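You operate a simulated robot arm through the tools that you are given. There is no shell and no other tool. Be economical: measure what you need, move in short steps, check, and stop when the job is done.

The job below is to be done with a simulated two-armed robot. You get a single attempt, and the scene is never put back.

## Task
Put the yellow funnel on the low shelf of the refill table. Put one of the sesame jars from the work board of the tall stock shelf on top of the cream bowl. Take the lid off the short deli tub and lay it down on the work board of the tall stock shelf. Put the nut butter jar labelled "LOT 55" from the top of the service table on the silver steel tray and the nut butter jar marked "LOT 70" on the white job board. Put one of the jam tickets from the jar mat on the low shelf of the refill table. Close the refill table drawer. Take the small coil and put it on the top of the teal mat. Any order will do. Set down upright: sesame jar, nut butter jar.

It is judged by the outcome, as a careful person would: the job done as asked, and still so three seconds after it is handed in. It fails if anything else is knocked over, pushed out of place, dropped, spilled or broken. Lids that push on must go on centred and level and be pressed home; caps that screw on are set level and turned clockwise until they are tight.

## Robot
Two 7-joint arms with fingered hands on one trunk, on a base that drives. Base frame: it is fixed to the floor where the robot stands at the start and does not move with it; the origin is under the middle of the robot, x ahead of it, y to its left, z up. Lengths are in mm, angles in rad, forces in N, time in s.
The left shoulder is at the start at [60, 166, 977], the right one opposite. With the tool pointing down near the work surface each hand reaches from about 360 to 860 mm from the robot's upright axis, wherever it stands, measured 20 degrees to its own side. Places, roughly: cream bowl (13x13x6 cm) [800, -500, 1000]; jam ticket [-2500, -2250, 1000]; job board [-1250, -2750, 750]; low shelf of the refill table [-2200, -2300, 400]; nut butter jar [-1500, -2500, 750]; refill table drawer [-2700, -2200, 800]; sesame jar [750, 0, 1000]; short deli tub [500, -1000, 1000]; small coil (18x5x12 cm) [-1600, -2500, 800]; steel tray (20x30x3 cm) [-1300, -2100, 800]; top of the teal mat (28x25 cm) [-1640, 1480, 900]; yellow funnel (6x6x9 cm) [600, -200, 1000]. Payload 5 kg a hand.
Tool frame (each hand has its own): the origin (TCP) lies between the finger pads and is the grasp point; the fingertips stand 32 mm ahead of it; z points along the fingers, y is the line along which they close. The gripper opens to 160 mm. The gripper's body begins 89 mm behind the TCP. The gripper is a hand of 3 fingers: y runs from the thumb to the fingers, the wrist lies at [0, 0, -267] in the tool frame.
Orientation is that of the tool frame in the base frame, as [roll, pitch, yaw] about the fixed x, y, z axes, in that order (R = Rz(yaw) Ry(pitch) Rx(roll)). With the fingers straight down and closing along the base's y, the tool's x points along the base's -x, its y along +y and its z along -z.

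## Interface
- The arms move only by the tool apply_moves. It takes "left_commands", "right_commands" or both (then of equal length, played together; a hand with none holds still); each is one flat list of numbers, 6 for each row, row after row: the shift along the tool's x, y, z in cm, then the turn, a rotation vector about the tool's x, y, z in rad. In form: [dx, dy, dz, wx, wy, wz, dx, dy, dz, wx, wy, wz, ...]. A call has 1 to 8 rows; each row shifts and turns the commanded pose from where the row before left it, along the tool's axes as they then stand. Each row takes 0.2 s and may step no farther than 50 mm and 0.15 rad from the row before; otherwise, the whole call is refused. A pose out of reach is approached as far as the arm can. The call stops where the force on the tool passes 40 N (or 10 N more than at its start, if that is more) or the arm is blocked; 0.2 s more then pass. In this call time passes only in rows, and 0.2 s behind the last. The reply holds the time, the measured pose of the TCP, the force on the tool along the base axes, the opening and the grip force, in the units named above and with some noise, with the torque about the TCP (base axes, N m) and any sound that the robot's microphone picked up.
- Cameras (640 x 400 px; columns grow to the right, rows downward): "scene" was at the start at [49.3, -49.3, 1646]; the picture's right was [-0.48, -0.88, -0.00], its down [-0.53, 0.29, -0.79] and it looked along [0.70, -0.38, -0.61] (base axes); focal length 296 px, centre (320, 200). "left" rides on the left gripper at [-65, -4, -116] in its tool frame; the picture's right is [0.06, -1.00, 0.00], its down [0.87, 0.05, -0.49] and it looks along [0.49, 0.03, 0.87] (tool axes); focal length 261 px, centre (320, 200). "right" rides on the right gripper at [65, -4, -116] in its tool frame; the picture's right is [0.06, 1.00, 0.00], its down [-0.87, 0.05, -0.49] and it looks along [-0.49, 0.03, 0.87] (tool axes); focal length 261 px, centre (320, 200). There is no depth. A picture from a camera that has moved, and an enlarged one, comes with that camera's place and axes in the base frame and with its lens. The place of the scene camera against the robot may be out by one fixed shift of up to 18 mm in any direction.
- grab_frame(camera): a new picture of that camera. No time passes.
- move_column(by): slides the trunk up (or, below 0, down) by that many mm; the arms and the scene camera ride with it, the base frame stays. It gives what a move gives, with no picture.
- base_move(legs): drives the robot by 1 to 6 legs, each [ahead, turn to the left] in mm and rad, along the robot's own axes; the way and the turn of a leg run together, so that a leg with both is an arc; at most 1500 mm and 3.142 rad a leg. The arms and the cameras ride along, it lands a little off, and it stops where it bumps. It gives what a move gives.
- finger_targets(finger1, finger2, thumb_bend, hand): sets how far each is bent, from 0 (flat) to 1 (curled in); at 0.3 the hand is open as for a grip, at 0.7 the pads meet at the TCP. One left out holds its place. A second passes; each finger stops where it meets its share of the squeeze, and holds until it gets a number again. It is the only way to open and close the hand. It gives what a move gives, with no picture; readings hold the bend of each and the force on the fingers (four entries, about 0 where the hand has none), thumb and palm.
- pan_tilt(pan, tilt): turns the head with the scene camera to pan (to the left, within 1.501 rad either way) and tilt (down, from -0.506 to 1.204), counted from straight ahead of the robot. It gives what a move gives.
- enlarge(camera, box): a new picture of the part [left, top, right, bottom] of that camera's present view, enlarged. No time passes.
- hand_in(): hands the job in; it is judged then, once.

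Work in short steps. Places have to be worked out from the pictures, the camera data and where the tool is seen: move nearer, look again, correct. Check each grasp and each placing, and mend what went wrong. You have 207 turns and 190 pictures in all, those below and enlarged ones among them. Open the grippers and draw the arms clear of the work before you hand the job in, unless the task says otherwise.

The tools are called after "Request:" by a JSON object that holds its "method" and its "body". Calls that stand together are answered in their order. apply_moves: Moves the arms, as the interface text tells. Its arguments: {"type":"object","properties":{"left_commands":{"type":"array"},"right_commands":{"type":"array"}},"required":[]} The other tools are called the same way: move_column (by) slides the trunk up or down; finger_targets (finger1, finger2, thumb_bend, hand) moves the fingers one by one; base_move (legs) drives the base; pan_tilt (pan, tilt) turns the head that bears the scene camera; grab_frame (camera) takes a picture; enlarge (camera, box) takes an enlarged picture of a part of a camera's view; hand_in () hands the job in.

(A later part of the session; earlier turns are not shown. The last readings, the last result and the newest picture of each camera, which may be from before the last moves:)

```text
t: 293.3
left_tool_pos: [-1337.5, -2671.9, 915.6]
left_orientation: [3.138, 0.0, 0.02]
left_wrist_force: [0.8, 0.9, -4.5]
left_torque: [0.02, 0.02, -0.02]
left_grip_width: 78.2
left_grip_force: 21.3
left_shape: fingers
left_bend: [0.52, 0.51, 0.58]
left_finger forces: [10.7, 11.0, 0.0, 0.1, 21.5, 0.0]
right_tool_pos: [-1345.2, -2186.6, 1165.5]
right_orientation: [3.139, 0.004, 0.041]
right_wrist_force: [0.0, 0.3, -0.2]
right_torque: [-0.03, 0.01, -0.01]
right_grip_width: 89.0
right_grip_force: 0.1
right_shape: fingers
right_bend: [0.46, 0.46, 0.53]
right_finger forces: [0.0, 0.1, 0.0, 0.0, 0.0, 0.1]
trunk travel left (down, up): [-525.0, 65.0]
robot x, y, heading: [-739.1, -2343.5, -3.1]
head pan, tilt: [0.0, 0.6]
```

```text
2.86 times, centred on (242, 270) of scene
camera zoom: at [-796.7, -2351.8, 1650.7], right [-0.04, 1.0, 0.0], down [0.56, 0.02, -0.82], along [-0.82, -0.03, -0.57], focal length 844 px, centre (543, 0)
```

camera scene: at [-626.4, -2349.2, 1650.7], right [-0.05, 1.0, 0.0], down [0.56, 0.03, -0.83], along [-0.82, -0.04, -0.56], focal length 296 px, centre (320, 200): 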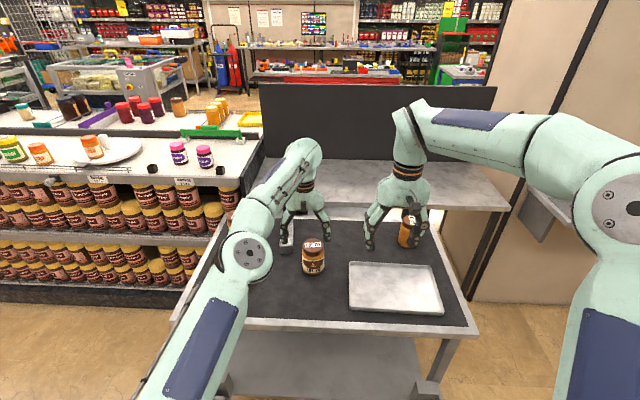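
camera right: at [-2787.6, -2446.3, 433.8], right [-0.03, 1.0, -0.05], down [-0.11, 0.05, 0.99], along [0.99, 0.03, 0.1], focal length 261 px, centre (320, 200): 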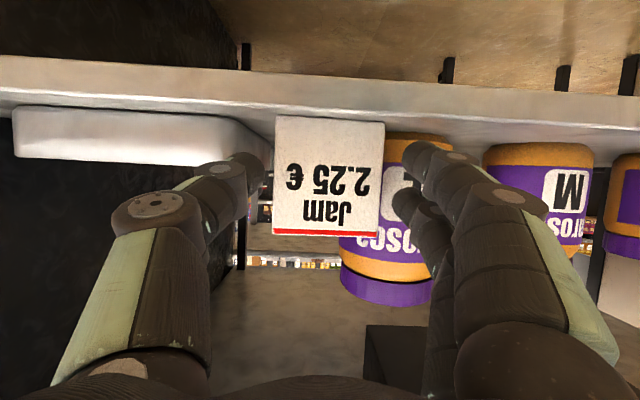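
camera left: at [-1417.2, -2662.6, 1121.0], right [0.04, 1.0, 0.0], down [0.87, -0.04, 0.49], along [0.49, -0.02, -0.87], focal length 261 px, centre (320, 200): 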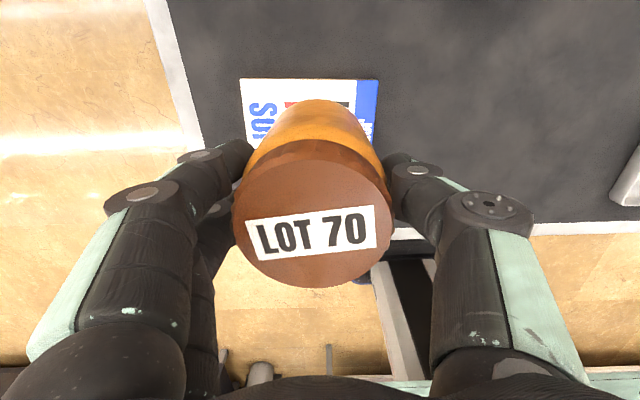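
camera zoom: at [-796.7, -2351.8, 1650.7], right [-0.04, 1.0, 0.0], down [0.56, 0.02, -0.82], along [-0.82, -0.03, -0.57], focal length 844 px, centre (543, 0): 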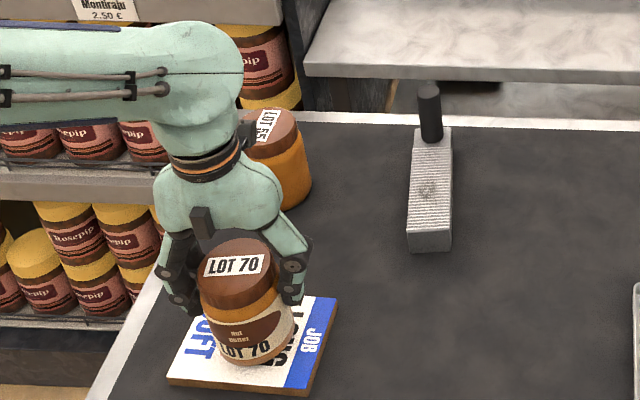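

Well centred over the board. I lower in small steps to contact.

Request:
{"method": "apply_moves", "body": {"left_commands": [0, 0, 0.3, 0, 0, 0, 0, 0, 0.3, 0, 0, 0, 0, 0, 0.2, 0, 0, 0]}}

```text
t: 294.1
left_tool_pos: [-1339.0, -2670.2, 910.1]
left_orientation: [3.138, 0.004, 0.02]
left_wrist_force: [0.5, 2.6, 18.1]
left_torque: [-0.19, -0.06, 0.04]
left_grip_width: 78.1
left_grip_force: 22.8
left_shape: fingers
left_bend: [0.52, 0.51, 0.58]
left_finger forces: [10.8, 11.3, 0.0, 0.1, 23.5, 0.1]
right_tool_pos: [-1344.8, -2185.6, 1166.1]
right_orientation: [3.137, 0.005, 0.044]
right_wrist_force: [0.6, 0.2, -0.5]
right_torque: [0.0, -0.03, 0.0]
right_grip_width: 88.8
right_grip_force: 0.1
right_shape: fingers
right_bend: [0.46, 0.46, 0.53]
right_finger forces: [0.0, 0.0, 0.0, 0.0, 0.0, 0.0]
trunk travel left (down, up): [-525.0, 65.0]
robot x, y, heading: [-741.3, -2341.1, -3.1]
head pan, tilt: [0.0, 0.6]
```

Contact. I ease 2.5 mm, open, and rise.

Request:
{"method": "apply_moves", "body": {"left_commands": [0, 0, -0.25, 0, 0, 0]}}

Request:
{"method": "finger_targets", "body": {"hand": "left", "finger1": 0.42, "finger2": 0.42, "thumb_bend": 0.44}}

Request:
{"method": "apply_moves", "body": {"left_commands": [0, 0, -3, 0, 0, 0, 0, 0, -4.5, 0, 0, 0, 0, 0, -4.5, 0, 0, 0, -4, 1, 0, 0, 0, 0, -4, 1, 0, 0, 0, 0]}}

Request:
{"method": "grab_frame", "body": {"camera": "left"}}

Request:
{"method": "enlarge", "body": {"camera": "scene", "box": [130, 200, 354, 340]}}

```text
t: 294.5
left_tool_pos: [-1337.1, -2671.2, 910.9]
left_orientation: [3.14, 0.002, 0.02]
left_wrist_force: [-3.8, 0.9, 11.0]
left_torque: [-0.21, 0.11, -0.06]
left_grip_width: 77.7
left_grip_force: 22.4
left_shape: fingers
left_bend: [0.52, 0.51, 0.58]
left_finger forces: [11.4, 10.7, 0.0, 0.1, 23.4, 0.0]
right_tool_pos: [-1345.6, -2186.0, 1165.8]
right_orientation: [3.137, 0.004, 0.039]
right_wrist_force: [0.2, -0.4, 0.5]
right_torque: [-0.03, 0.01, 0.0]
right_grip_width: 89.0
right_grip_force: 0.1
right_shape: fingers
right_bend: [0.46, 0.46, 0.53]
right_finger forces: [0.0, 0.1, 0.1, 0.0, 0.0, 0.2]
trunk travel left (down, up): [-525.0, 65.0]
robot x, y, heading: [-740.9, -2344.4, -3.104]
head pan, tilt: [0.0, 0.6]
```

```text
t: 295.5
left_tool_pos: [-1337.3, -2672.7, 910.1]
left_orientation: [3.137, -0.001, 0.022]
left_wrist_force: [-0.5, -0.2, 0.1]
left_torque: [-0.04, -0.04, 0.01]
left_grip_width: 115.0
left_grip_force: 0.1
left_shape: fingers
left_bend: [0.42, 0.42, 0.44]
left_finger forces: [0.1, 0.0, 0.0, 0.0, 0.1, 0.0]
right_tool_pos: [-1345.9, -2186.9, 1165.4]
right_orientation: [3.138, 0.003, 0.043]
right_wrist_force: [-0.9, 0.1, -0.2]
right_torque: [-0.06, 0.06, -0.02]
right_grip_width: 88.8
right_grip_force: 0.0
right_shape: fingers
right_bend: [0.46, 0.46, 0.53]
right_finger forces: [0.0, 0.0, 0.0, 0.0, 0.1, 0.0]
trunk travel left (down, up): [-525.0, 65.0]
robot x, y, heading: [-744.9, -2341.6, -3.099]
head pan, tilt: [0.0, 0.6]
```

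```text
t: 296.7
left_tool_pos: [-1416.7, -2694.0, 1030.2]
left_orientation: [3.138, -0.003, 0.021]
left_wrist_force: [-0.4, -0.2, -0.2]
left_torque: [0.02, -0.04, 0.01]
left_grip_width: 115.4
left_grip_force: 0.0
left_shape: fingers
left_bend: [0.42, 0.42, 0.44]
left_finger forces: [0.1, 0.0, 0.0, 0.1, 0.0, 0.0]
right_tool_pos: [-1346.7, -2185.6, 1166.9]
right_orientation: [3.139, 0.004, 0.042]
right_wrist_force: [-0.5, 0.1, -0.7]
right_torque: [-0.02, 0.0, -0.03]
right_grip_width: 88.9
right_grip_force: 0.1
right_shape: fingers
right_bend: [0.46, 0.46, 0.53]
right_finger forces: [0.1, 0.0, 0.1, 0.0, 0.0, 0.0]
trunk travel left (down, up): [-525.0, 65.0]
robot x, y, heading: [-741.4, -2341.8, -3.103]
head pan, tilt: [0.0, 0.6]
```

```text
51 pictures are left
camera left: at [-1483.4, -2689.9, 1145.0], right [0.04, 1.0, 0.0], down [0.87, -0.03, 0.49], along [0.49, -0.02, -0.87], focal length 261 px, centre (320, 200)
```

left: 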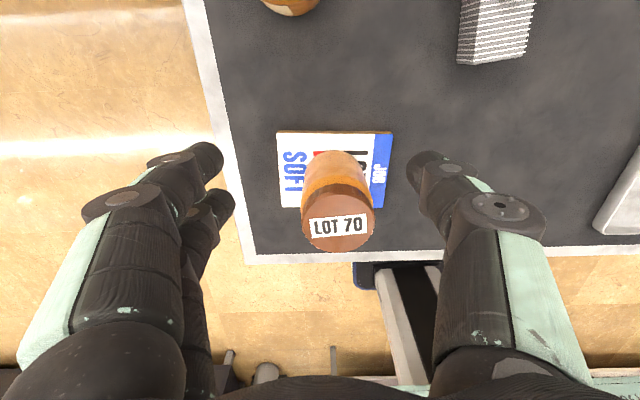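

```text
2.86 times, centred on (242, 270) of scene
camera zoom: at [-796.7, -2351.8, 1650.7], right [-0.04, 1.0, 0.0], down [0.56, 0.02, -0.82], along [-0.82, -0.03, -0.57], focal length 844 px, centre (543, 0)
```

zoom: 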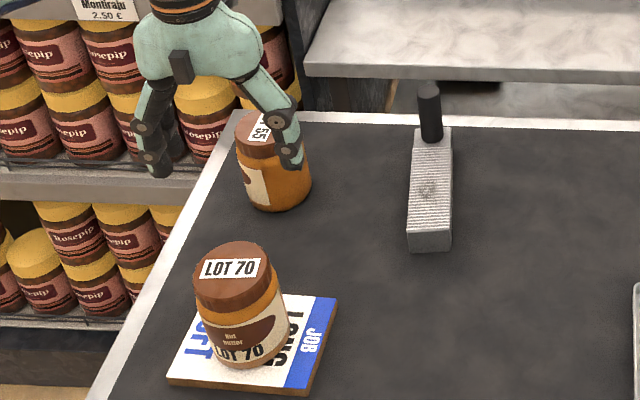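

LOT 70 stands upright on the board. LOT 55 is at about (-1555,-2706), too far from here. I tuck the left arm in, and shift the base about 260 mm toward -y.

Request:
{"method": "apply_moves", "body": {"left_commands": [0, -4, -2, 0, 0, 0, 2.6, -3.6, -1, 0, 0, 0, 2.6, -3.6, -1, 0, 0, 0, 2.6, -3.6, -1, 0, 0, 0, 2.6, -3.6, -1, 0, 0, 0, 2.6, -3.6, -1, 0, 0, 0, 2.6, -3.6, -1, 0, 0, 0]}}

Request:
{"method": "base_move", "body": {"legs": [[0, 1.53], [260, 0], [0, -1.571]]}}

Request:
{"method": "grab_frame", "body": {"camera": "scene"}}

```text
t: 298.3
left_tool_pos: [-1267.3, -2432.7, 1109.8]
left_orientation: [3.136, 0.0, 0.022]
left_wrist_force: [-0.6, 0.2, -0.8]
left_torque: [-0.04, 0.03, 0.0]
left_grip_width: 115.6
left_grip_force: 0.1
left_shape: fingers
left_bend: [0.42, 0.42, 0.44]
left_finger forces: [0.0, 0.0, 0.1, 0.0, 0.1, 0.0]
right_tool_pos: [-1345.1, -2185.2, 1165.4]
right_orientation: [3.135, 0.003, 0.041]
right_wrist_force: [-0.5, 0.9, 0.1]
right_torque: [-0.02, 0.02, 0.02]
right_grip_width: 89.0
right_grip_force: 0.1
right_shape: fingers
right_bend: [0.46, 0.46, 0.53]
right_finger forces: [0.0, 0.0, 0.0, 0.1, 0.0, 0.0]
trunk travel left (down, up): [-525.0, 65.0]
robot x, y, heading: [-739.1, -2344.6, -3.103]
head pan, tilt: [0.0, 0.6]
```

```text
t: 308.0
left_tool_pos: [-1262.9, -2688.8, 1109.0]
left_orientation: [3.137, 0.0, 0.008]
left_wrist_force: [0.1, 0.6, -0.5]
left_torque: [0.01, 0.03, -0.03]
left_grip_width: 115.9
left_grip_force: 0.1
left_shape: fingers
left_bend: [0.42, 0.42, 0.44]
left_finger forces: [0.1, 0.0, 0.0, 0.1, 0.1, 0.0]
right_tool_pos: [-1337.9, -2441.8, 1165.9]
right_orientation: [3.138, 0.003, 0.027]
right_wrist_force: [0.3, -0.1, 0.0]
right_torque: [0.02, 0.06, 0.01]
right_grip_width: 88.9
right_grip_force: 0.1
right_shape: fingers
right_bend: [0.46, 0.46, 0.53]
right_finger forces: [0.0, 0.1, 0.1, 0.0, 0.0, 0.0]
trunk travel left (down, up): [-525.0, 65.0]
robot x, y, heading: [-733.0, -2602.4, -3.116]
head pan, tilt: [0.0, 0.6]
```

```text
49 pictures are left
camera scene: at [-790.7, -2613.2, 1650.7], right [-0.03, 1.0, 0.0], down [0.56, 0.02, -0.83], along [-0.82, -0.02, -0.56], focal length 296 px, centre (320, 200)
```

scene: 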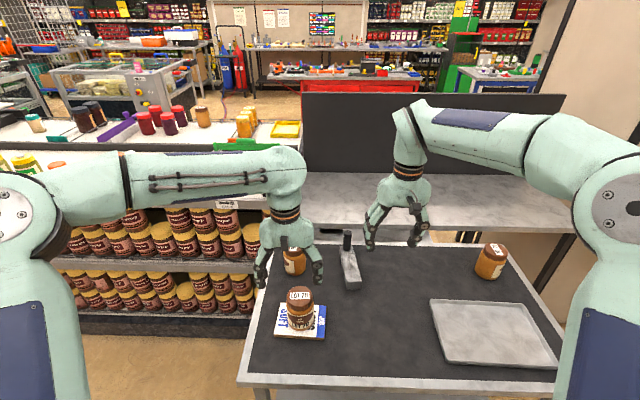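

The display stands further back, so LOT 55 is free to approach. I move the left hand over it.

Request:
{"method": "apply_moves", "body": {"left_commands": [-4.17, 0.24, 1.15, 0, 0, 0, -4.17, 0.24, 1.15, 0, 0, 0, -4.17, 0.24, 1.15, 0, 0, 0, -4.17, 0.24, 1.15, 0, 0, 0, -4.17, 0.24, 1.15, 0, 0, 0, -4.17, 0.24, 1.15, 0, 0, 0, -4.17, 0.24, 1.15, 0, 0, 0]}}

Request:
{"method": "grab_frame", "body": {"camera": "left"}}

```text
t: 309.6
left_tool_pos: [-1515.7, -2714.8, 1033.4]
left_orientation: [3.139, -0.002, 0.01]
left_wrist_force: [-0.2, -1.4, 1.1]
left_torque: [0.08, 0.01, 0.03]
left_grip_width: 116.0
left_grip_force: 0.0
left_shape: fingers
left_bend: [0.42, 0.42, 0.44]
left_finger forces: [0.0, 0.1, 0.0, 0.0, 0.1, 0.0]
left hand out of reach, approached as far as the arm can: row 7
right_tool_pos: [-1338.0, -2446.0, 1168.1]
right_orientation: [3.14, 0.007, 0.032]
right_wrist_force: [1.3, -1.6, -0.4]
right_torque: [0.12, 0.04, 0.0]
right_grip_width: 88.7
right_grip_force: 0.1
right_shape: fingers
right_bend: [0.46, 0.46, 0.53]
right_finger forces: [0.1, 0.0, 0.1, 0.1, 0.0, 0.0]
trunk travel left (down, up): [-525.0, 65.0]
robot x, y, heading: [-737.0, -2603.9, -3.116]
head pan, tilt: [0.0, 0.6]
```

```text
48 pictures are left
camera left: at [-1582.6, -2709.2, 1147.7], right [0.05, 1.0, 0.0], down [0.87, -0.04, 0.49], along [0.49, -0.03, -0.87], focal length 261 px, centre (320, 200)
```

left: 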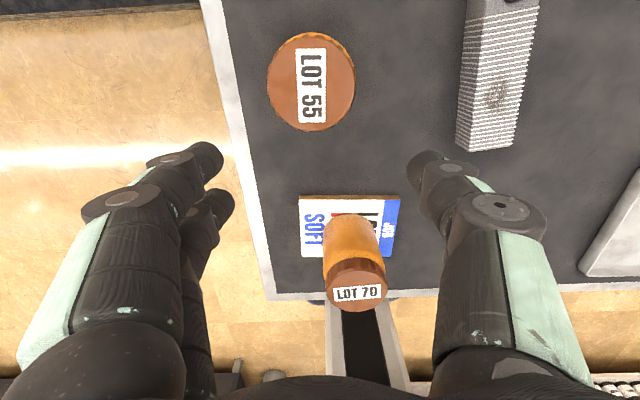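

LOT 55's lid is at (-1562,-2719). I drive 60 mm closer, then descend on it.

Request:
{"method": "base_move", "body": {"legs": [[60, 0]]}}

Request:
{"method": "grab_frame", "body": {"camera": "left"}}

```text
t: 310.6
left_tool_pos: [-1579.6, -2711.6, 1031.6]
left_orientation: [3.137, -0.003, 0.009]
left_wrist_force: [-0.6, 0.1, -0.8]
left_torque: [0.01, -0.07, 0.02]
left_grip_width: 115.8
left_grip_force: 0.0
left_shape: fingers
left_bend: [0.42, 0.42, 0.44]
left_finger forces: [0.1, 0.1, 0.0, 0.0, 0.0, 0.0]
right_tool_pos: [-1401.3, -2443.5, 1164.0]
right_orientation: [3.139, 0.003, 0.031]
right_wrist_force: [-0.2, 0.0, -0.1]
right_torque: [0.01, -0.04, -0.01]
right_grip_width: 89.0
right_grip_force: 0.0
right_shape: fingers
right_bend: [0.46, 0.46, 0.53]
right_finger forces: [0.1, 0.0, 0.1, 0.0, 0.0, 0.0]
trunk travel left (down, up): [-525.0, 65.0]
robot x, y, heading: [-793.5, -2606.4, -3.111]
head pan, tilt: [0.0, 0.6]
```

```text
47 pictures are left
camera left: at [-1646.9, -2706.4, 1146.4], right [0.05, 1.0, 0.0], down [0.87, -0.04, 0.49], along [0.49, -0.03, -0.87], focal length 261 px, centre (320, 200)
```

left: 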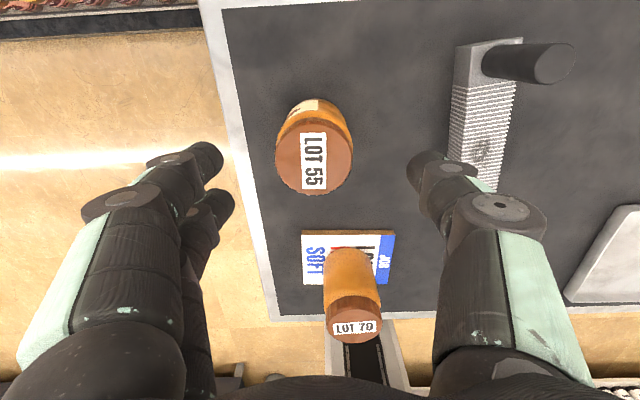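

Request:
{"method": "apply_moves", "body": {"left_commands": [1.0, 0.3, 4, 0, 0, 0, 1.05, 0.26, 4, 0, 0, 0, 0, 0, 4, 0, 0, 0, 0, 0, 1.7, 0, 0, 0]}}

Request:
{"method": "finger_targets", "body": {"hand": "left", "finger1": 0.66, "finger2": 0.66, "thumb_bend": 0.66}}

Request:
{"method": "apply_moves", "body": {"left_commands": [0, 0, -3, 0, 0, 0, 0, 0, -4.5, 0, 0, 0, 0, 0, -4.5, 0, 0, 0, 0, 0, -4.5, 0, 0, 0, 0, 0, -4, 0, 0, 0]}}

Request:
{"method": "grab_frame", "body": {"camera": "left"}}

```text
t: 311.6
left_tool_pos: [-1558.3, -2715.1, 895.3]
left_orientation: [3.138, 0.0, 0.008]
left_wrist_force: [0.5, -0.4, 0.3]
left_torque: [0.01, 0.01, 0.0]
left_grip_width: 116.0
left_grip_force: 0.0
left_shape: fingers
left_bend: [0.42, 0.42, 0.44]
left_finger forces: [0.0, 0.0, 0.0, 0.0, 0.1, 0.1]
right_tool_pos: [-1400.4, -2442.8, 1165.8]
right_orientation: [3.137, 0.004, 0.028]
right_wrist_force: [0.0, 0.0, 1.2]
right_torque: [-0.01, 0.01, -0.04]
right_grip_width: 88.7
right_grip_force: 0.0
right_shape: fingers
right_bend: [0.46, 0.46, 0.53]
right_finger forces: [0.0, 0.0, 0.1, 0.0, 0.0, 0.0]
trunk travel left (down, up): [-525.0, 65.0]
robot x, y, heading: [-797.0, -2609.6, -3.111]
head pan, tilt: [0.0, 0.6]
```

```text
t: 312.6
left_tool_pos: [-1558.4, -2715.3, 895.8]
left_orientation: [3.138, -0.003, 0.01]
left_wrist_force: [0.2, 1.0, 0.3]
left_torque: [0.04, -0.04, 0.01]
left_grip_width: 79.2
left_grip_force: 22.0
left_shape: fingers
left_bend: [0.51, 0.51, 0.58]
left_finger forces: [10.9, 10.7, 0.0, 0.1, 22.2, 0.1]
right_tool_pos: [-1400.2, -2442.2, 1164.7]
right_orientation: [3.138, 0.005, 0.029]
right_wrist_force: [0.2, 1.0, -0.4]
right_torque: [0.02, 0.01, 0.01]
right_grip_width: 88.7
right_grip_force: 0.1
right_shape: fingers
right_bend: [0.46, 0.46, 0.53]
right_finger forces: [0.0, 0.0, 0.1, 0.0, 0.0, 0.1]
trunk travel left (down, up): [-525.0, 65.0]
robot x, y, heading: [-796.6, -2606.4, -3.111]
head pan, tilt: [0.0, 0.6]
```

```text
t: 313.8
left_tool_pos: [-1557.2, -2713.9, 1100.5]
left_orientation: [3.139, -0.002, 0.009]
left_wrist_force: [-0.1, -0.1, -4.6]
left_torque: [0.01, -0.01, 0.01]
left_grip_width: 79.4
left_grip_force: 22.4
left_shape: fingers
left_bend: [0.51, 0.5, 0.59]
left_finger forces: [11.1, 10.6, 0.0, 0.0, 21.7, 0.1]
right_tool_pos: [-1399.5, -2441.8, 1165.4]
right_orientation: [3.136, 0.005, 0.031]
right_wrist_force: [0.5, -0.6, -0.3]
right_torque: [-0.02, 0.01, 0.0]
right_grip_width: 88.9
right_grip_force: 0.1
right_shape: fingers
right_bend: [0.46, 0.46, 0.53]
right_finger forces: [0.0, 0.0, 0.0, 0.1, 0.0, 0.0]
trunk travel left (down, up): [-525.0, 65.0]
robot x, y, heading: [-794.3, -2607.8, -3.114]
head pan, tilt: [0.0, 0.6]
```

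```text
46 pictures are left
camera left: at [-1624.2, -2709.4, 1215.4], right [0.05, 1.0, 0.0], down [0.87, -0.04, 0.49], along [0.49, -0.03, -0.87], focal length 261 px, centre (320, 200)
```

left: 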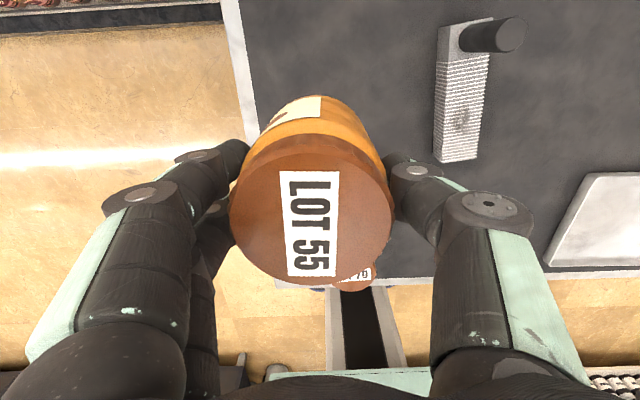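

LOT 55 is held. I tuck both arms, and shift the base about 480 mm toward +y, in front of the tray.

Request:
{"method": "apply_moves", "body": {"left_commands": [4.45, -0.85, 0, 0, 0, 0, 4.45, -0.85, 0, 0, 0, 0, 4.45, -0.85, 0, 0, 0, 0, 4.45, -0.85, 0, 0, 0, 0, 4.45, -0.85, 0, 0, 0, 0, 4.45, -0.85, 0, 0, 0, 0], "right_commands": [2.8, -1.4, 0, 0, 0, 0, 2.8, -1.4, 0, 0, 0, 0, 2.8, -1.4, 0, 0, 0, 0, 2.8, -1.4, 0, 0, 0, 0, 2.8, -1.4, 0, 0, 0, 0, 2.8, -1.4, 0, 0, 0, 0]}}

Request:
{"method": "base_move", "body": {"legs": [[-60, 0], [0, -1.6], [480, 0], [0, 1.571]]}}

Request:
{"method": "grab_frame", "body": {"camera": "scene"}}

Request:
{"method": "grab_frame", "body": {"camera": "left"}}

```text
t: 315.2
left_tool_pos: [-1290.7, -2661.6, 1101.8]
left_orientation: [3.137, 0.0, 0.009]
left_wrist_force: [1.2, 0.6, -3.7]
left_torque: [0.04, 0.04, -0.02]
left_grip_width: 79.0
left_grip_force: 19.8
left_shape: fingers
left_bend: [0.51, 0.5, 0.59]
left_finger forces: [10.6, 9.5, 0.1, 0.0, 20.2, 0.0]
right_tool_pos: [-1231.5, -2354.7, 1167.1]
right_orientation: [3.138, 0.005, 0.03]
right_wrist_force: [1.0, 0.5, -0.2]
right_torque: [0.01, 0.04, 0.02]
right_grip_width: 88.9
right_grip_force: 0.2
right_shape: fingers
right_bend: [0.46, 0.46, 0.53]
right_finger forces: [0.0, 0.0, 0.1, 0.0, 0.1, 0.1]
trunk travel left (down, up): [-525.0, 65.0]
robot x, y, heading: [-794.8, -2601.8, -3.116]
head pan, tilt: [0.0, 0.6]
```

```text
t: 326.5
left_tool_pos: [-1242.7, -2175.5, 1102.6]
left_orientation: [3.138, 0.0, -0.017]
left_wrist_force: [0.0, -0.9, -4.4]
left_torque: [0.0, 0.01, 0.03]
left_grip_width: 79.0
left_grip_force: 20.1
left_shape: fingers
left_bend: [0.51, 0.5, 0.59]
left_finger forces: [11.1, 9.0, 0.1, 0.0, 19.9, 0.0]
right_tool_pos: [-1175.8, -1869.4, 1167.3]
right_orientation: [3.136, 0.002, 0.003]
right_wrist_force: [0.5, -1.2, -0.5]
right_torque: [0.02, 0.04, 0.01]
right_grip_width: 88.8
right_grip_force: 0.1
right_shape: fingers
right_bend: [0.46, 0.46, 0.53]
right_finger forces: [0.1, 0.0, 0.0, 0.0, 0.0, 0.0]
trunk travel left (down, up): [-525.0, 65.0]
robot x, y, heading: [-742.4, -2132.8, -3.14]
head pan, tilt: [0.0, 0.6]
```

```text
45 pictures are left
camera scene: at [-801.0, -2140.4, 1650.6], right [0.0, 1.0, 0.0], down [0.57, 0.0, -0.82], along [-0.82, 0.0, -0.57], focal length 296 px, centre (320, 200)
```

scene: 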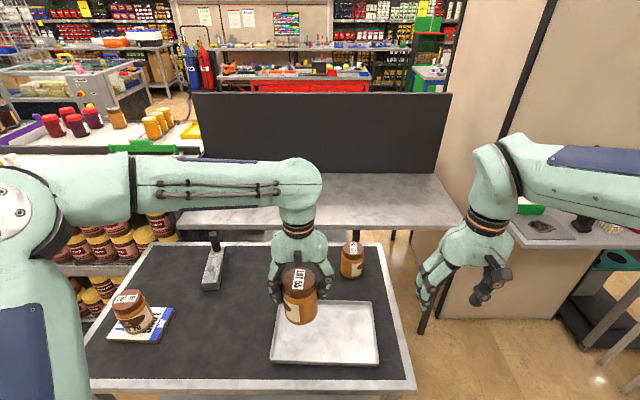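

```text
44 pictures are left
camera left: at [-1308.0, -2168.8, 1216.3], right [0.08, 1.0, 0.0], down [0.87, -0.07, 0.49], along [0.49, -0.04, -0.87], focal length 261 px, centre (320, 200)
```

left: 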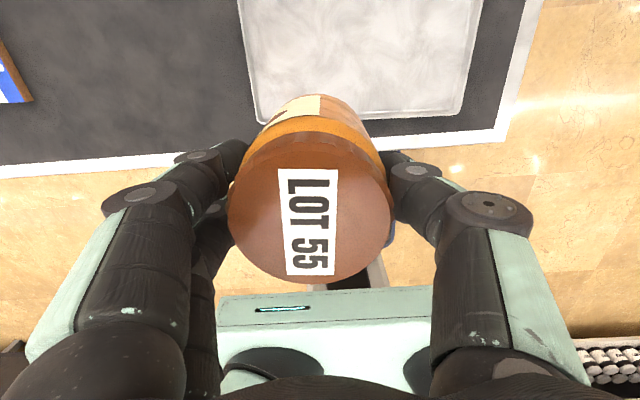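

The tray's centre is about (-1318,-2117). I bring the jar over it and lower to near contact.

Request:
{"method": "apply_moves", "body": {"left_commands": [-3.8, -2.85, 0, 0, 0, 0, -3.8, -2.85, 0, 0, 0, 0, 0, 0, 4.6, 0, 0, 0, 0, 0, 4.6, 0, 0, 0, 0, 0, 4.6, 0, 0, 0, 0, 0, 4.4, 0, 0, 0]}}

Request:
{"method": "enlarge", "body": {"camera": "scene", "box": [210, 230, 434, 370]}}

```text
t: 327.9
left_tool_pos: [-1317.3, -2118.9, 916.6]
left_orientation: [3.138, -0.002, -0.018]
left_wrist_force: [-0.6, -1.1, -5.4]
left_torque: [0.0, -0.02, 0.01]
left_grip_width: 78.9
left_grip_force: 20.4
left_shape: fingers
left_bend: [0.51, 0.5, 0.59]
left_finger forces: [11.2, 9.2, 0.0, 0.0, 20.0, 0.0]
right_tool_pos: [-1174.8, -1870.6, 1166.4]
right_orientation: [3.138, 0.001, 0.003]
right_wrist_force: [0.4, 0.1, -0.5]
right_torque: [-0.01, -0.02, 0.0]
right_grip_width: 88.9
right_grip_force: 0.1
right_shape: fingers
right_bend: [0.46, 0.46, 0.53]
right_finger forces: [0.1, 0.0, 0.0, 0.0, 0.0, 0.1]
trunk travel left (down, up): [-525.0, 65.0]
robot x, y, heading: [-745.5, -2132.8, -3.141]
head pan, tilt: [0.0, 0.6]
```

```text
2.86 times, centred on (322, 300) of scene
camera zoom: at [-801.8, -2139.8, 1650.7], right [0.0, 1.0, 0.0], down [0.57, 0.0, -0.82], along [-0.82, 0.0, -0.57], focal length 844 px, centre (314, -86)
```

zoom: 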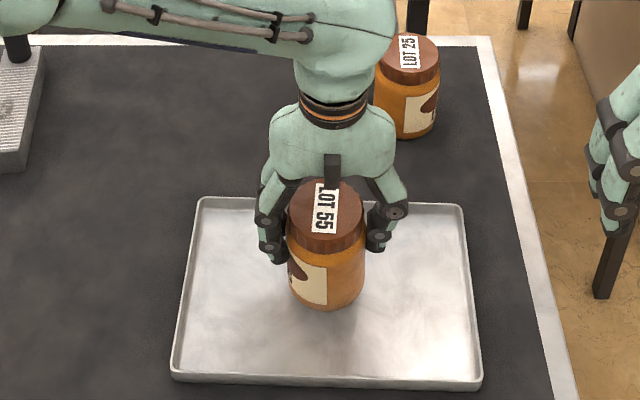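

Centred over the tray. I lower stepwise to contact.

Request:
{"method": "apply_moves", "body": {"left_commands": [0, 0, 0.5, 0, 0, 0, 0, 0, 0.4, 0, 0, 0, 0, 0, 0.3, 0, 0, 0]}}

```text
t: 328.7
left_tool_pos: [-1316.3, -2117.2, 906.9]
left_orientation: [3.137, -0.001, -0.017]
left_wrist_force: [0.5, 0.5, -4.2]
left_torque: [0.03, 0.0, -0.02]
left_grip_width: 79.0
left_grip_force: 20.7
left_shape: fingers
left_bend: [0.51, 0.5, 0.59]
left_finger forces: [11.2, 9.2, 0.0, 0.0, 20.0, 0.1]
right_tool_pos: [-1175.0, -1869.3, 1166.6]
right_orientation: [3.138, 0.004, 0.002]
right_wrist_force: [-0.1, -0.3, 0.9]
right_torque: [0.02, 0.02, 0.01]
right_grip_width: 88.9
right_grip_force: 0.0
right_shape: fingers
right_bend: [0.46, 0.46, 0.53]
right_finger forces: [0.0, 0.0, 0.1, 0.0, 0.0, 0.0]
trunk travel left (down, up): [-525.0, 65.0]
robot x, y, heading: [-746.0, -2131.3, -3.137]
head pan, tilt: [0.0, 0.6]
```

Request:
{"method": "apply_moves", "body": {"left_commands": [0, 0, 0.3, 0, 0, 0, 0, 0, 0.3, 0, 0, 0]}}

```text
t: 329.3
left_tool_pos: [-1316.2, -2117.8, 900.1]
left_orientation: [3.139, -0.002, -0.017]
left_wrist_force: [-0.1, -0.3, -3.8]
left_torque: [0.05, -0.04, -0.03]
left_grip_width: 79.1
left_grip_force: 19.9
left_shape: fingers
left_bend: [0.51, 0.5, 0.59]
left_finger forces: [11.2, 9.2, 0.0, 0.0, 20.0, 0.0]
right_tool_pos: [-1175.8, -1869.3, 1167.2]
right_orientation: [3.138, 0.003, 0.001]
right_wrist_force: [0.6, 1.0, -0.3]
right_torque: [0.01, -0.04, -0.04]
right_grip_width: 88.7
right_grip_force: 0.1
right_shape: fingers
right_bend: [0.46, 0.46, 0.53]
right_finger forces: [0.1, 0.0, 0.0, 0.1, 0.1, 0.0]
trunk travel left (down, up): [-525.0, 65.0]
robot x, y, heading: [-747.3, -2131.9, -3.142]
head pan, tilt: [0.0, 0.6]
```

Request:
{"method": "apply_moves", "body": {"left_commands": [0, 0, 0.2, 0, 0, 0, 0, 0, 0.15, 0, 0, 0]}}

```text
t: 329.9
left_tool_pos: [-1316.3, -2117.3, 898.3]
left_orientation: [3.138, 0.001, -0.019]
left_wrist_force: [1.6, -0.1, 6.6]
left_torque: [-0.4, -0.07, -0.02]
left_grip_width: 78.9
left_grip_force: 21.0
left_shape: fingers
left_bend: [0.51, 0.51, 0.59]
left_finger forces: [10.9, 10.3, 0.1, 0.0, 20.6, 0.0]
right_tool_pos: [-1174.4, -1868.9, 1167.4]
right_orientation: [3.139, 0.003, 0.002]
right_wrist_force: [-0.4, -0.5, -0.2]
right_torque: [-0.05, 0.02, 0.01]
right_grip_width: 88.9
right_grip_force: 0.0
right_shape: fingers
right_bend: [0.46, 0.46, 0.53]
right_finger forces: [0.0, 0.0, 0.1, 0.1, 0.0, 0.1]
trunk travel left (down, up): [-525.0, 65.0]
robot x, y, heading: [-743.7, -2131.5, -3.141]
head pan, tilt: [0.0, 0.6]
```

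Light contact (≈10 N). I open the hand and rise.

Request:
{"method": "finger_targets", "body": {"hand": "left", "finger1": 0.42, "finger2": 0.42, "thumb_bend": 0.44}}

Request:
{"method": "apply_moves", "body": {"left_commands": [0, 0, -3, 0, 0, 0, 0, 0, -4.5, 0, 0, 0, 0, 0, -4.5, 0, 0, 0, 0, 0, -4.5, 0, 0, 0]}}

Request:
{"method": "grab_frame", "body": {"camera": "scene"}}

```text
t: 330.9
left_tool_pos: [-1317.1, -2117.7, 898.0]
left_orientation: [3.139, -0.001, -0.018]
left_wrist_force: [0.3, -0.2, 0.8]
left_torque: [0.02, 0.05, 0.02]
left_grip_width: 115.1
left_grip_force: 0.0
left_shape: fingers
left_bend: [0.42, 0.42, 0.44]
left_finger forces: [0.0, 0.1, 0.0, 0.0, 0.0, 0.1]
right_tool_pos: [-1175.4, -1869.0, 1167.0]
right_orientation: [3.138, 0.004, 0.002]
right_wrist_force: [0.3, 0.5, 0.6]
right_torque: [0.0, 0.0, 0.0]
right_grip_width: 88.8
right_grip_force: 0.0
right_shape: fingers
right_bend: [0.46, 0.46, 0.53]
right_finger forces: [0.0, 0.1, 0.0, 0.0, 0.0, 0.0]
trunk travel left (down, up): [-525.0, 65.0]
robot x, y, heading: [-746.5, -2134.6, -3.138]
head pan, tilt: [0.0, 0.6]
```

```text
t: 331.9
left_tool_pos: [-1314.2, -2116.0, 1064.6]
left_orientation: [3.139, -0.005, -0.018]
left_wrist_force: [-1.0, 0.2, 0.3]
left_torque: [0.01, 0.01, 0.0]
left_grip_width: 115.3
left_grip_force: 0.0
left_shape: fingers
left_bend: [0.42, 0.42, 0.44]
left_finger forces: [0.0, 0.1, 0.0, 0.0, 0.0, 0.0]
right_tool_pos: [-1174.8, -1870.0, 1167.1]
right_orientation: [3.138, 0.002, 0.001]
right_wrist_force: [0.3, -0.1, -0.3]
right_torque: [0.01, 0.02, 0.01]
right_grip_width: 88.9
right_grip_force: 0.1
right_shape: fingers
right_bend: [0.46, 0.46, 0.53]
right_finger forces: [0.1, 0.0, 0.0, 0.0, 0.0, 0.1]
trunk travel left (down, up): [-525.0, 65.0]
robot x, y, heading: [-745.1, -2133.0, -3.142]
head pan, tilt: [0.0, 0.6]
```

```text
42 pictures are left
camera scene: at [-800.7, -2140.7, 1650.6], right [0.0, 1.0, 0.0], down [0.56, 0.0, -0.83], along [-0.83, 0.0, -0.56], focal length 296 px, centre (320, 200)
```

scene: 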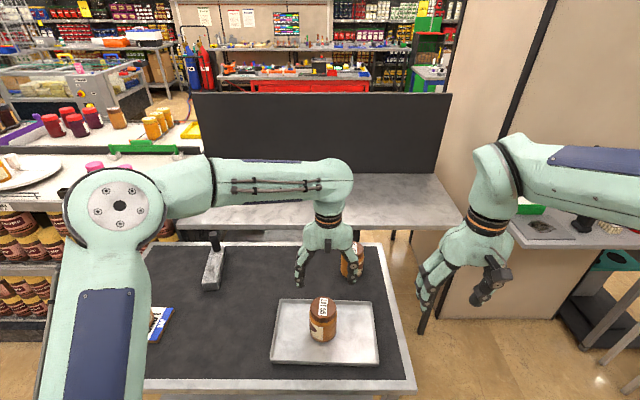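

LOT 55 stands upright on the tray. Now the small coil: I shift the base about 290 mm toward -y and slightly ahead to reach it.

Request:
{"method": "base_move", "body": {"legs": [[0, 1.571], [290, 0], [0, -1.571], [50, 0]]}}

Request:
{"method": "apply_moves", "body": {"left_commands": [-4.5, 2, 0, 0, 0, 0, -4.5, 2, 0, 0, 0, 0, -4.5, 2, 0, 0, 0, 0]}}

Request:
{"method": "grab_frame", "body": {"camera": "left"}}

Request:
{"method": "enlarge", "body": {"camera": "scene", "box": [200, 190, 424, 330]}}

```text
t: 342.3
left_tool_pos: [-1366.7, -2406.9, 1062.9]
left_orientation: [3.138, -0.003, -0.013]
left_wrist_force: [0.3, 0.1, -0.7]
left_torque: [0.02, -0.04, 0.02]
left_grip_width: 115.4
left_grip_force: 0.0
left_shape: fingers
left_bend: [0.42, 0.42, 0.44]
left_finger forces: [0.0, 0.0, 0.0, 0.1, 0.1, 0.0]
right_tool_pos: [-1228.7, -2160.7, 1167.1]
right_orientation: [3.138, 0.001, 0.004]
right_wrist_force: [-1.3, 0.0, -0.2]
right_torque: [0.03, -0.05, -0.03]
right_grip_width: 89.1
right_grip_force: 0.1
right_shape: fingers
right_bend: [0.46, 0.46, 0.53]
right_finger forces: [0.0, 0.0, 0.0, 0.0, 0.0, 0.0]
trunk travel left (down, up): [-525.0, 65.0]
robot x, y, heading: [-795.9, -2420.3, -3.141]
head pan, tilt: [0.0, 0.6]
```

```text
t: 343.1
left_tool_pos: [-1502.0, -2465.2, 1061.6]
left_orientation: [3.138, -0.003, -0.012]
left_wrist_force: [-0.2, 0.2, -0.1]
left_torque: [0.03, -0.04, -0.02]
left_grip_width: 115.5
left_grip_force: 0.1
left_shape: fingers
left_bend: [0.42, 0.42, 0.44]
left_finger forces: [0.0, 0.0, 0.1, 0.1, 0.0, 0.0]
right_tool_pos: [-1228.2, -2160.4, 1165.8]
right_orientation: [3.137, 0.001, 0.006]
right_wrist_force: [-0.3, 0.6, 0.2]
right_torque: [0.03, 0.0, 0.03]
right_grip_width: 88.9
right_grip_force: 0.0
right_shape: fingers
right_bend: [0.46, 0.46, 0.53]
right_finger forces: [0.0, 0.0, 0.0, 0.1, 0.0, 0.1]
trunk travel left (down, up): [-525.0, 65.0]
robot x, y, heading: [-795.1, -2424.5, -3.134]
head pan, tilt: [0.0, 0.6]
```

```text
41 pictures are left
camera left: at [-1568.1, -2459.1, 1177.1], right [0.08, 1.0, 0.0], down [0.87, -0.07, 0.49], along [0.49, -0.04, -0.87], focal length 261 px, centre (320, 200)
```

left: 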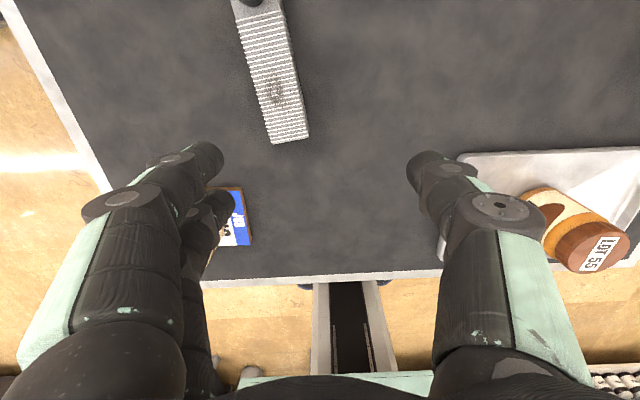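

```text
2.86 times, centred on (312, 260) of scene
camera zoom: at [-852.6, -2430.4, 1650.6], right [-0.01, 1.0, 0.0], down [0.57, 0.0, -0.82], along [-0.82, -0.01, -0.57], focal length 844 px, centre (343, 29)
```

zoom: 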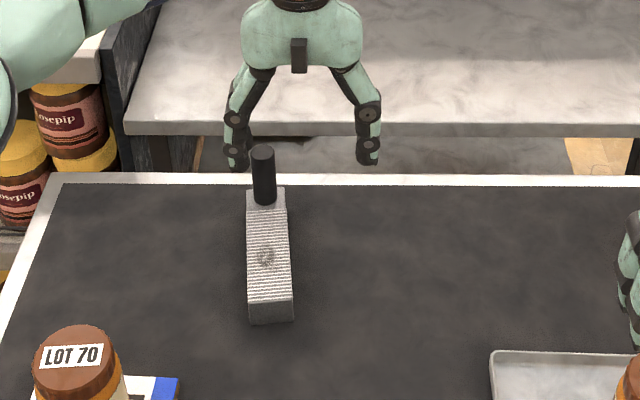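

The ribbed block with its post is the coil; its body centre is near (-1555,-2513), about 47 mm wide and turned some 6°. I move above it, aligned.

Request:
{"method": "apply_moves", "body": {"left_commands": [-1.05, 1.0, 3.0, 0, 0, 0, -1.05, 1.0, 3.0, 0, 0, 0, -1.05, 1.0, 3.0, 0, 0, 0, -1.05, 1.0, 3.0, 0, 0, 0, -1.05, 1.0, 3.0, 0, 0, -0.12]}}

Request:
{"method": "grab_frame", "body": {"camera": "left"}}

```text
t: 344.3
left_tool_pos: [-1554.6, -2516.4, 915.2]
left_orientation: [3.138, -0.002, 0.107]
left_wrist_force: [-0.6, 0.5, -0.3]
left_torque: [-0.02, -0.03, -0.02]
left_grip_width: 115.5
left_grip_force: 0.1
left_shape: fingers
left_bend: [0.42, 0.42, 0.44]
left_finger forces: [0.1, 0.1, 0.1, 0.1, 0.0, 0.1]
right_tool_pos: [-1225.7, -2161.2, 1166.2]
right_orientation: [3.137, 0.001, 0.006]
right_wrist_force: [-1.1, 0.5, 0.6]
right_torque: [0.01, -0.01, -0.03]
right_grip_width: 88.8
right_grip_force: 0.0
right_shape: fingers
right_bend: [0.46, 0.46, 0.53]
right_finger forces: [0.0, 0.0, 0.1, 0.0, 0.0, 0.0]
trunk travel left (down, up): [-525.0, 65.0]
robot x, y, heading: [-797.3, -2420.3, -3.133]
head pan, tilt: [0.0, 0.6]
```

```text
39 pictures are left
camera left: at [-1621.1, -2517.5, 1029.3], right [-0.04, 1.0, 0.0], down [0.87, 0.04, 0.49], along [0.49, 0.02, -0.87], focal length 261 px, centre (320, 200)
```

left: 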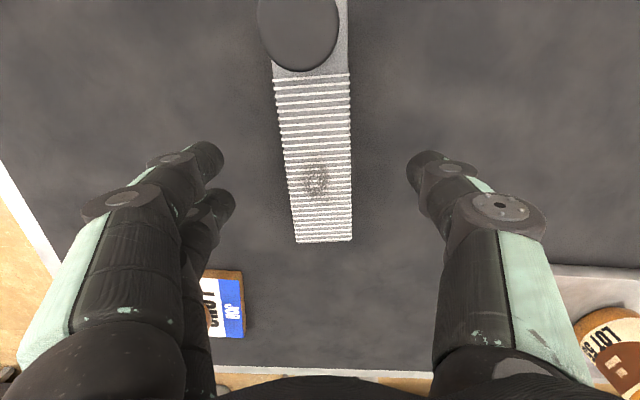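

The post top (z≈920) leaves about 29 mm under my camera. I descend to TCP z≈853 and close on the body.

Request:
{"method": "apply_moves", "body": {"left_commands": [0, 0, 3.0, 0, 0, 0, 0, 0, 2.2, 0, 0, 0, 0, 0, 1.0, 0, 0, 0]}}

Request:
{"method": "finger_targets", "body": {"hand": "left", "finger1": 0.7, "finger2": 0.7, "thumb_bend": 0.7}}

Request:
{"method": "grab_frame", "body": {"camera": "left"}}

```text
t: 345.1
left_tool_pos: [-1553.2, -2517.5, 852.7]
left_orientation: [3.137, -0.001, 0.107]
left_wrist_force: [0.2, -0.1, 0.7]
left_torque: [0.02, 0.01, 0.0]
left_grip_width: 115.5
left_grip_force: 0.0
left_shape: fingers
left_bend: [0.42, 0.42, 0.44]
left_finger forces: [0.0, 0.1, 0.0, 0.0, 0.1, 0.0]
right_tool_pos: [-1226.2, -2162.2, 1166.9]
right_orientation: [3.137, 0.002, 0.007]
right_wrist_force: [-0.2, -0.2, 0.8]
right_torque: [0.02, 0.0, -0.05]
right_grip_width: 89.0
right_grip_force: 0.1
right_shape: fingers
right_bend: [0.46, 0.46, 0.53]
right_finger forces: [0.0, 0.1, 0.0, 0.1, 0.0, 0.1]
trunk travel left (down, up): [-525.0, 65.0]
robot x, y, heading: [-795.8, -2426.0, -3.133]
head pan, tilt: [0.0, 0.6]
```

```text
t: 346.1
left_tool_pos: [-1554.5, -2517.2, 852.5]
left_orientation: [3.138, 0.0, 0.105]
left_wrist_force: [1.2, -0.7, -0.2]
left_torque: [-0.02, -0.02, 0.01]
left_grip_width: 53.3
left_grip_force: 18.6
left_shape: fingers
left_bend: [0.58, 0.58, 0.64]
left_finger forces: [9.6, 9.4, 0.0, 0.0, 19.0, 0.0]
right_tool_pos: [-1226.2, -2160.7, 1165.9]
right_orientation: [3.138, 0.001, 0.004]
right_wrist_force: [-0.4, -0.4, 0.0]
right_torque: [0.0, -0.04, -0.01]
right_grip_width: 89.1
right_grip_force: 0.1
right_shape: fingers
right_bend: [0.46, 0.46, 0.53]
right_finger forces: [0.0, 0.1, 0.0, 0.0, 0.0, 0.0]
trunk travel left (down, up): [-525.0, 65.0]
robot x, y, heading: [-796.5, -2421.5, -3.134]
head pan, tilt: [0.0, 0.6]
```

```text
38 pictures are left
camera left: at [-1620.4, -2518.4, 967.8], right [-0.04, 1.0, 0.0], down [0.87, 0.04, 0.49], along [0.49, 0.02, -0.87], focal length 261 px, centre (320, 200)
```

left: 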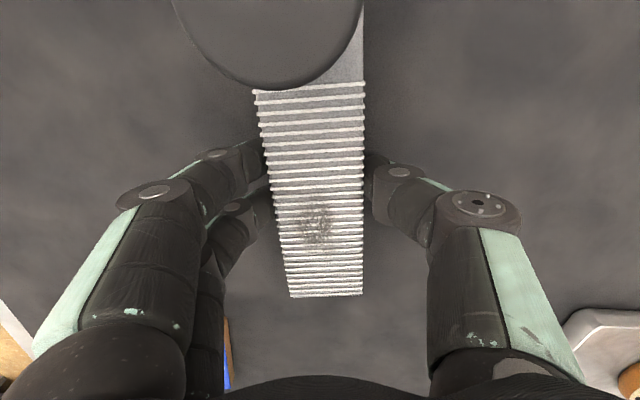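

Gripped at 53 mm. I lift 60 mm and check the hold.

Request:
{"method": "apply_moves", "body": {"left_commands": [0, 0, -2, 0, 0, 0, 0, 0, -4, 0, 0, 0]}}

Request:
{"method": "enlarge", "body": {"camera": "scene", "box": [200, 170, 424, 310]}}

```text
t: 346.7
left_tool_pos: [-1554.6, -2517.1, 912.3]
left_orientation: [3.138, -0.002, 0.105]
left_wrist_force: [1.9, 0.2, -2.6]
left_torque: [-0.03, -0.02, 0.02]
left_grip_width: 53.7
left_grip_force: 18.9
left_shape: fingers
left_bend: [0.58, 0.58, 0.64]
left_finger forces: [9.5, 9.6, 0.0, 0.1, 19.1, 0.0]
right_tool_pos: [-1225.7, -2160.5, 1167.5]
right_orientation: [3.138, 0.003, 0.005]
right_wrist_force: [-0.3, 0.0, -0.4]
right_torque: [0.0, 0.02, 0.01]
right_grip_width: 88.9
right_grip_force: 0.0
right_shape: fingers
right_bend: [0.46, 0.46, 0.53]
right_finger forces: [0.0, 0.1, 0.0, 0.0, 0.1, 0.1]
trunk travel left (down, up): [-525.0, 65.0]
robot x, y, heading: [-795.9, -2422.3, -3.142]
head pan, tilt: [0.0, 0.6]
```

```text
2.86 times, centred on (312, 240) of scene
camera zoom: at [-850.4, -2430.2, 1650.6], right [-0.01, 1.0, 0.0], down [0.56, 0.0, -0.83], along [-0.83, -0.01, -0.56], focal length 844 px, centre (343, 86)
```

zoom: 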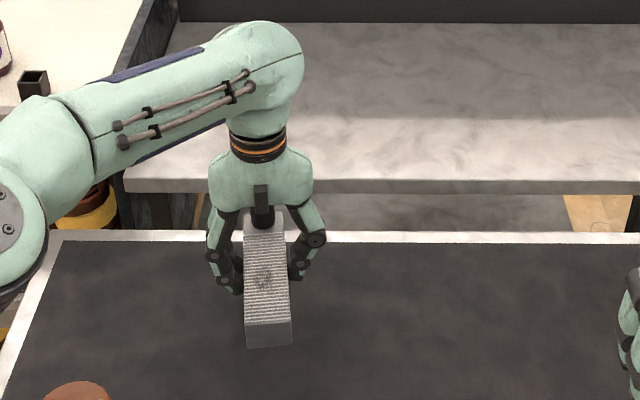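

Held securely (~3 N weight). I raise and tuck the coil, then drive up the aisle toward the teal mat and look.

Request:
{"method": "apply_moves", "body": {"left_commands": [0, 0, -4.8, 0, 0, 0, 0, 0, -4.8, 0, 0, 0, 4.3, -0.5, -1.5, 0, 0, 0, 4.3, -0.5, -1.5, 0, 0, 0, 4.3, -0.5, -1.5, 0, 0, 0, 4.3, -0.5, -1.5, 0, 0, 0, 4.3, -0.5, 0, 0, 0, 0]}}

Request:
{"method": "base_move", "body": {"legs": [[-120, 0], [0, -1.571], [1400, 0], [1150, 0]]}}

Request:
{"method": "pan_tilt", "body": {"pan": 0.6, "tilt": 0.45}}

Request:
{"method": "grab_frame", "body": {"camera": "scene"}}

```text
t: 348.3
left_tool_pos: [-1344.2, -2469.6, 1068.7]
left_orientation: [3.137, 0.0, 0.106]
left_wrist_force: [-0.2, 0.4, -2.8]
left_torque: [-0.01, -0.02, 0.0]
left_grip_width: 53.3
left_grip_force: 18.4
left_shape: fingers
left_bend: [0.58, 0.58, 0.64]
left_finger forces: [9.2, 9.4, 0.1, 0.1, 18.6, 0.0]
right_tool_pos: [-1226.0, -2160.5, 1166.6]
right_orientation: [3.139, 0.004, 0.007]
right_wrist_force: [0.2, 0.0, 1.0]
right_torque: [-0.01, 0.03, -0.01]
right_grip_width: 89.0
right_grip_force: 0.1
right_shape: fingers
right_bend: [0.46, 0.46, 0.53]
right_finger forces: [0.1, 0.0, 0.0, 0.1, 0.0, 0.1]
trunk travel left (down, up): [-525.0, 65.0]
robot x, y, heading: [-797.0, -2423.7, -3.137]
head pan, tilt: [0.0, 0.6]
```

```text
t: 365.5
left_tool_pos: [-735.4, 699.5, 1068.6]
left_orientation: [3.137, -0.002, -1.48]
left_wrist_force: [0.0, 0.3, -3.7]
left_torque: [-0.07, 0.03, -0.01]
left_grip_width: 53.3
left_grip_force: 18.8
left_shape: fingers
left_bend: [0.58, 0.58, 0.64]
left_finger forces: [9.2, 9.4, 0.0, 0.0, 18.7, 0.0]
right_tool_pos: [-427.8, 575.0, 1166.6]
right_orientation: [3.137, 0.002, -1.582]
right_wrist_force: [-0.1, 0.2, 0.3]
right_torque: [-0.01, 0.02, 0.02]
right_grip_width: 88.8
right_grip_force: 0.0
right_shape: fingers
right_bend: [0.46, 0.46, 0.53]
right_finger forces: [0.0, 0.0, 0.1, 0.1, 0.0, 0.0]
trunk travel left (down, up): [-525.0, 65.0]
robot x, y, heading: [-697.0, 146.9, 1.556]
head pan, tilt: [0.0, 0.6]
```

```text
t: 366.5
left_tool_pos: [-734.0, 698.2, 1068.6]
left_orientation: [3.139, -0.002, -1.482]
left_wrist_force: [0.1, -0.7, -2.7]
left_torque: [-0.07, -0.02, 0.01]
left_grip_width: 53.3
left_grip_force: 18.9
left_shape: fingers
left_bend: [0.58, 0.58, 0.64]
left_finger forces: [9.1, 9.4, 0.0, 0.0, 18.6, 0.0]
right_tool_pos: [-428.6, 575.4, 1167.1]
right_orientation: [3.136, 0.002, -1.58]
right_wrist_force: [0.3, 1.0, -0.4]
right_torque: [0.02, 0.03, -0.04]
right_grip_width: 89.0
right_grip_force: 0.1
right_shape: fingers
right_bend: [0.46, 0.46, 0.53]
right_finger forces: [0.0, 0.0, 0.1, 0.1, 0.0, 0.1]
trunk travel left (down, up): [-525.0, 65.0]
robot x, y, heading: [-695.1, 150.3, 1.561]
head pan, tilt: [0.6, 0.45]
```

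```text
36 pictures are left
camera scene: at [-745.4, 187.5, 1664.2], right [0.83, 0.56, 0.0], down [0.24, -0.36, -0.9], along [-0.5, 0.75, -0.44], focal length 296 px, centre (320, 200)
```

scene: 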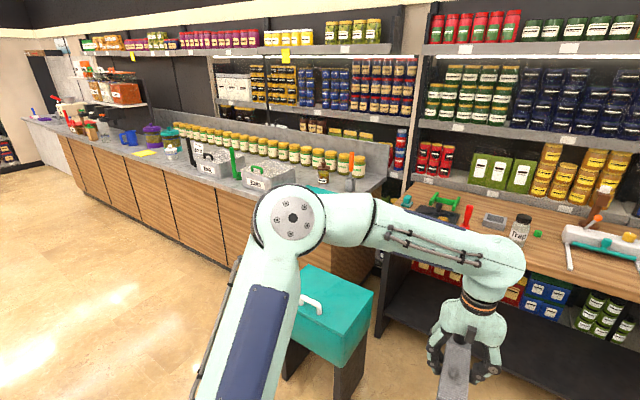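

A teal box stands in front of the counter's right end (left side x≈-1470), so I'll come in at x≈-1760. I drive there and stop at y≈600 to look.

Request:
{"method": "base_move", "body": {"legs": [[0, 1.571], [1065, 0], [0, -1.571], [450, 0]]}}

Request:
{"method": "pan_tilt", "body": {"pan": 0.0, "tilt": 0.6}}

Request:
{"method": "grab_frame", "body": {"camera": "scene"}}

```text
t: 382.3
left_tool_pos: [-1801.6, 1146.1, 1068.3]
left_orientation: [3.137, -0.001, -1.475]
left_wrist_force: [-0.6, 0.0, -3.4]
left_torque: [-0.05, 0.0, 0.01]
left_grip_width: 53.5
left_grip_force: 18.6
left_shape: fingers
left_bend: [0.58, 0.58, 0.64]
left_finger forces: [9.2, 9.5, 0.1, 0.0, 18.6, 0.0]
right_tool_pos: [-1495.1, 1026.8, 1166.5]
right_orientation: [3.137, 0.002, -1.577]
right_wrist_force: [0.0, 0.7, -0.3]
right_torque: [-0.07, 0.05, -0.02]
right_grip_width: 88.8
right_grip_force: 0.1
right_shape: fingers
right_bend: [0.46, 0.46, 0.53]
right_finger forces: [0.0, 0.0, 0.0, 0.0, 0.0, 0.0]
trunk travel left (down, up): [-525.0, 65.0]
robot x, y, heading: [-1761.5, 601.2, 1.567]
head pan, tilt: [0.6, 0.45]
```

```text
t: 383.3
left_tool_pos: [-1801.4, 1146.4, 1068.3]
left_orientation: [3.137, -0.001, -1.474]
left_wrist_force: [0.2, 0.4, -3.5]
left_torque: [-0.03, 0.04, 0.01]
left_grip_width: 53.3
left_grip_force: 19.1
left_shape: fingers
left_bend: [0.58, 0.58, 0.64]
left_finger forces: [9.2, 9.5, 0.1, 0.0, 18.6, 0.0]
right_tool_pos: [-1495.5, 1023.8, 1166.4]
right_orientation: [3.138, 0.002, -1.576]
right_wrist_force: [-0.3, 0.0, 0.3]
right_torque: [0.01, 0.03, 0.01]
right_grip_width: 88.9
right_grip_force: 0.1
right_shape: fingers
right_bend: [0.46, 0.46, 0.53]
right_finger forces: [0.1, 0.0, 0.0, 0.0, 0.0, 0.0]
trunk travel left (down, up): [-525.0, 65.0]
robot x, y, heading: [-1759.9, 597.2, 1.567]
head pan, tilt: [0.0, 0.6]
```

```text
35 pictures are left
camera scene: at [-1757.7, 647.4, 1650.7], right [1.0, 0.0, 0.0], down [0.0, -0.56, -0.83], along [0.0, 0.83, -0.56], focal length 296 px, centre (320, 200)
```

scene: 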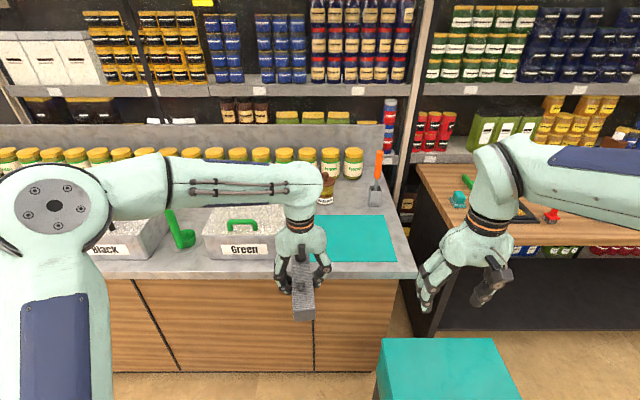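

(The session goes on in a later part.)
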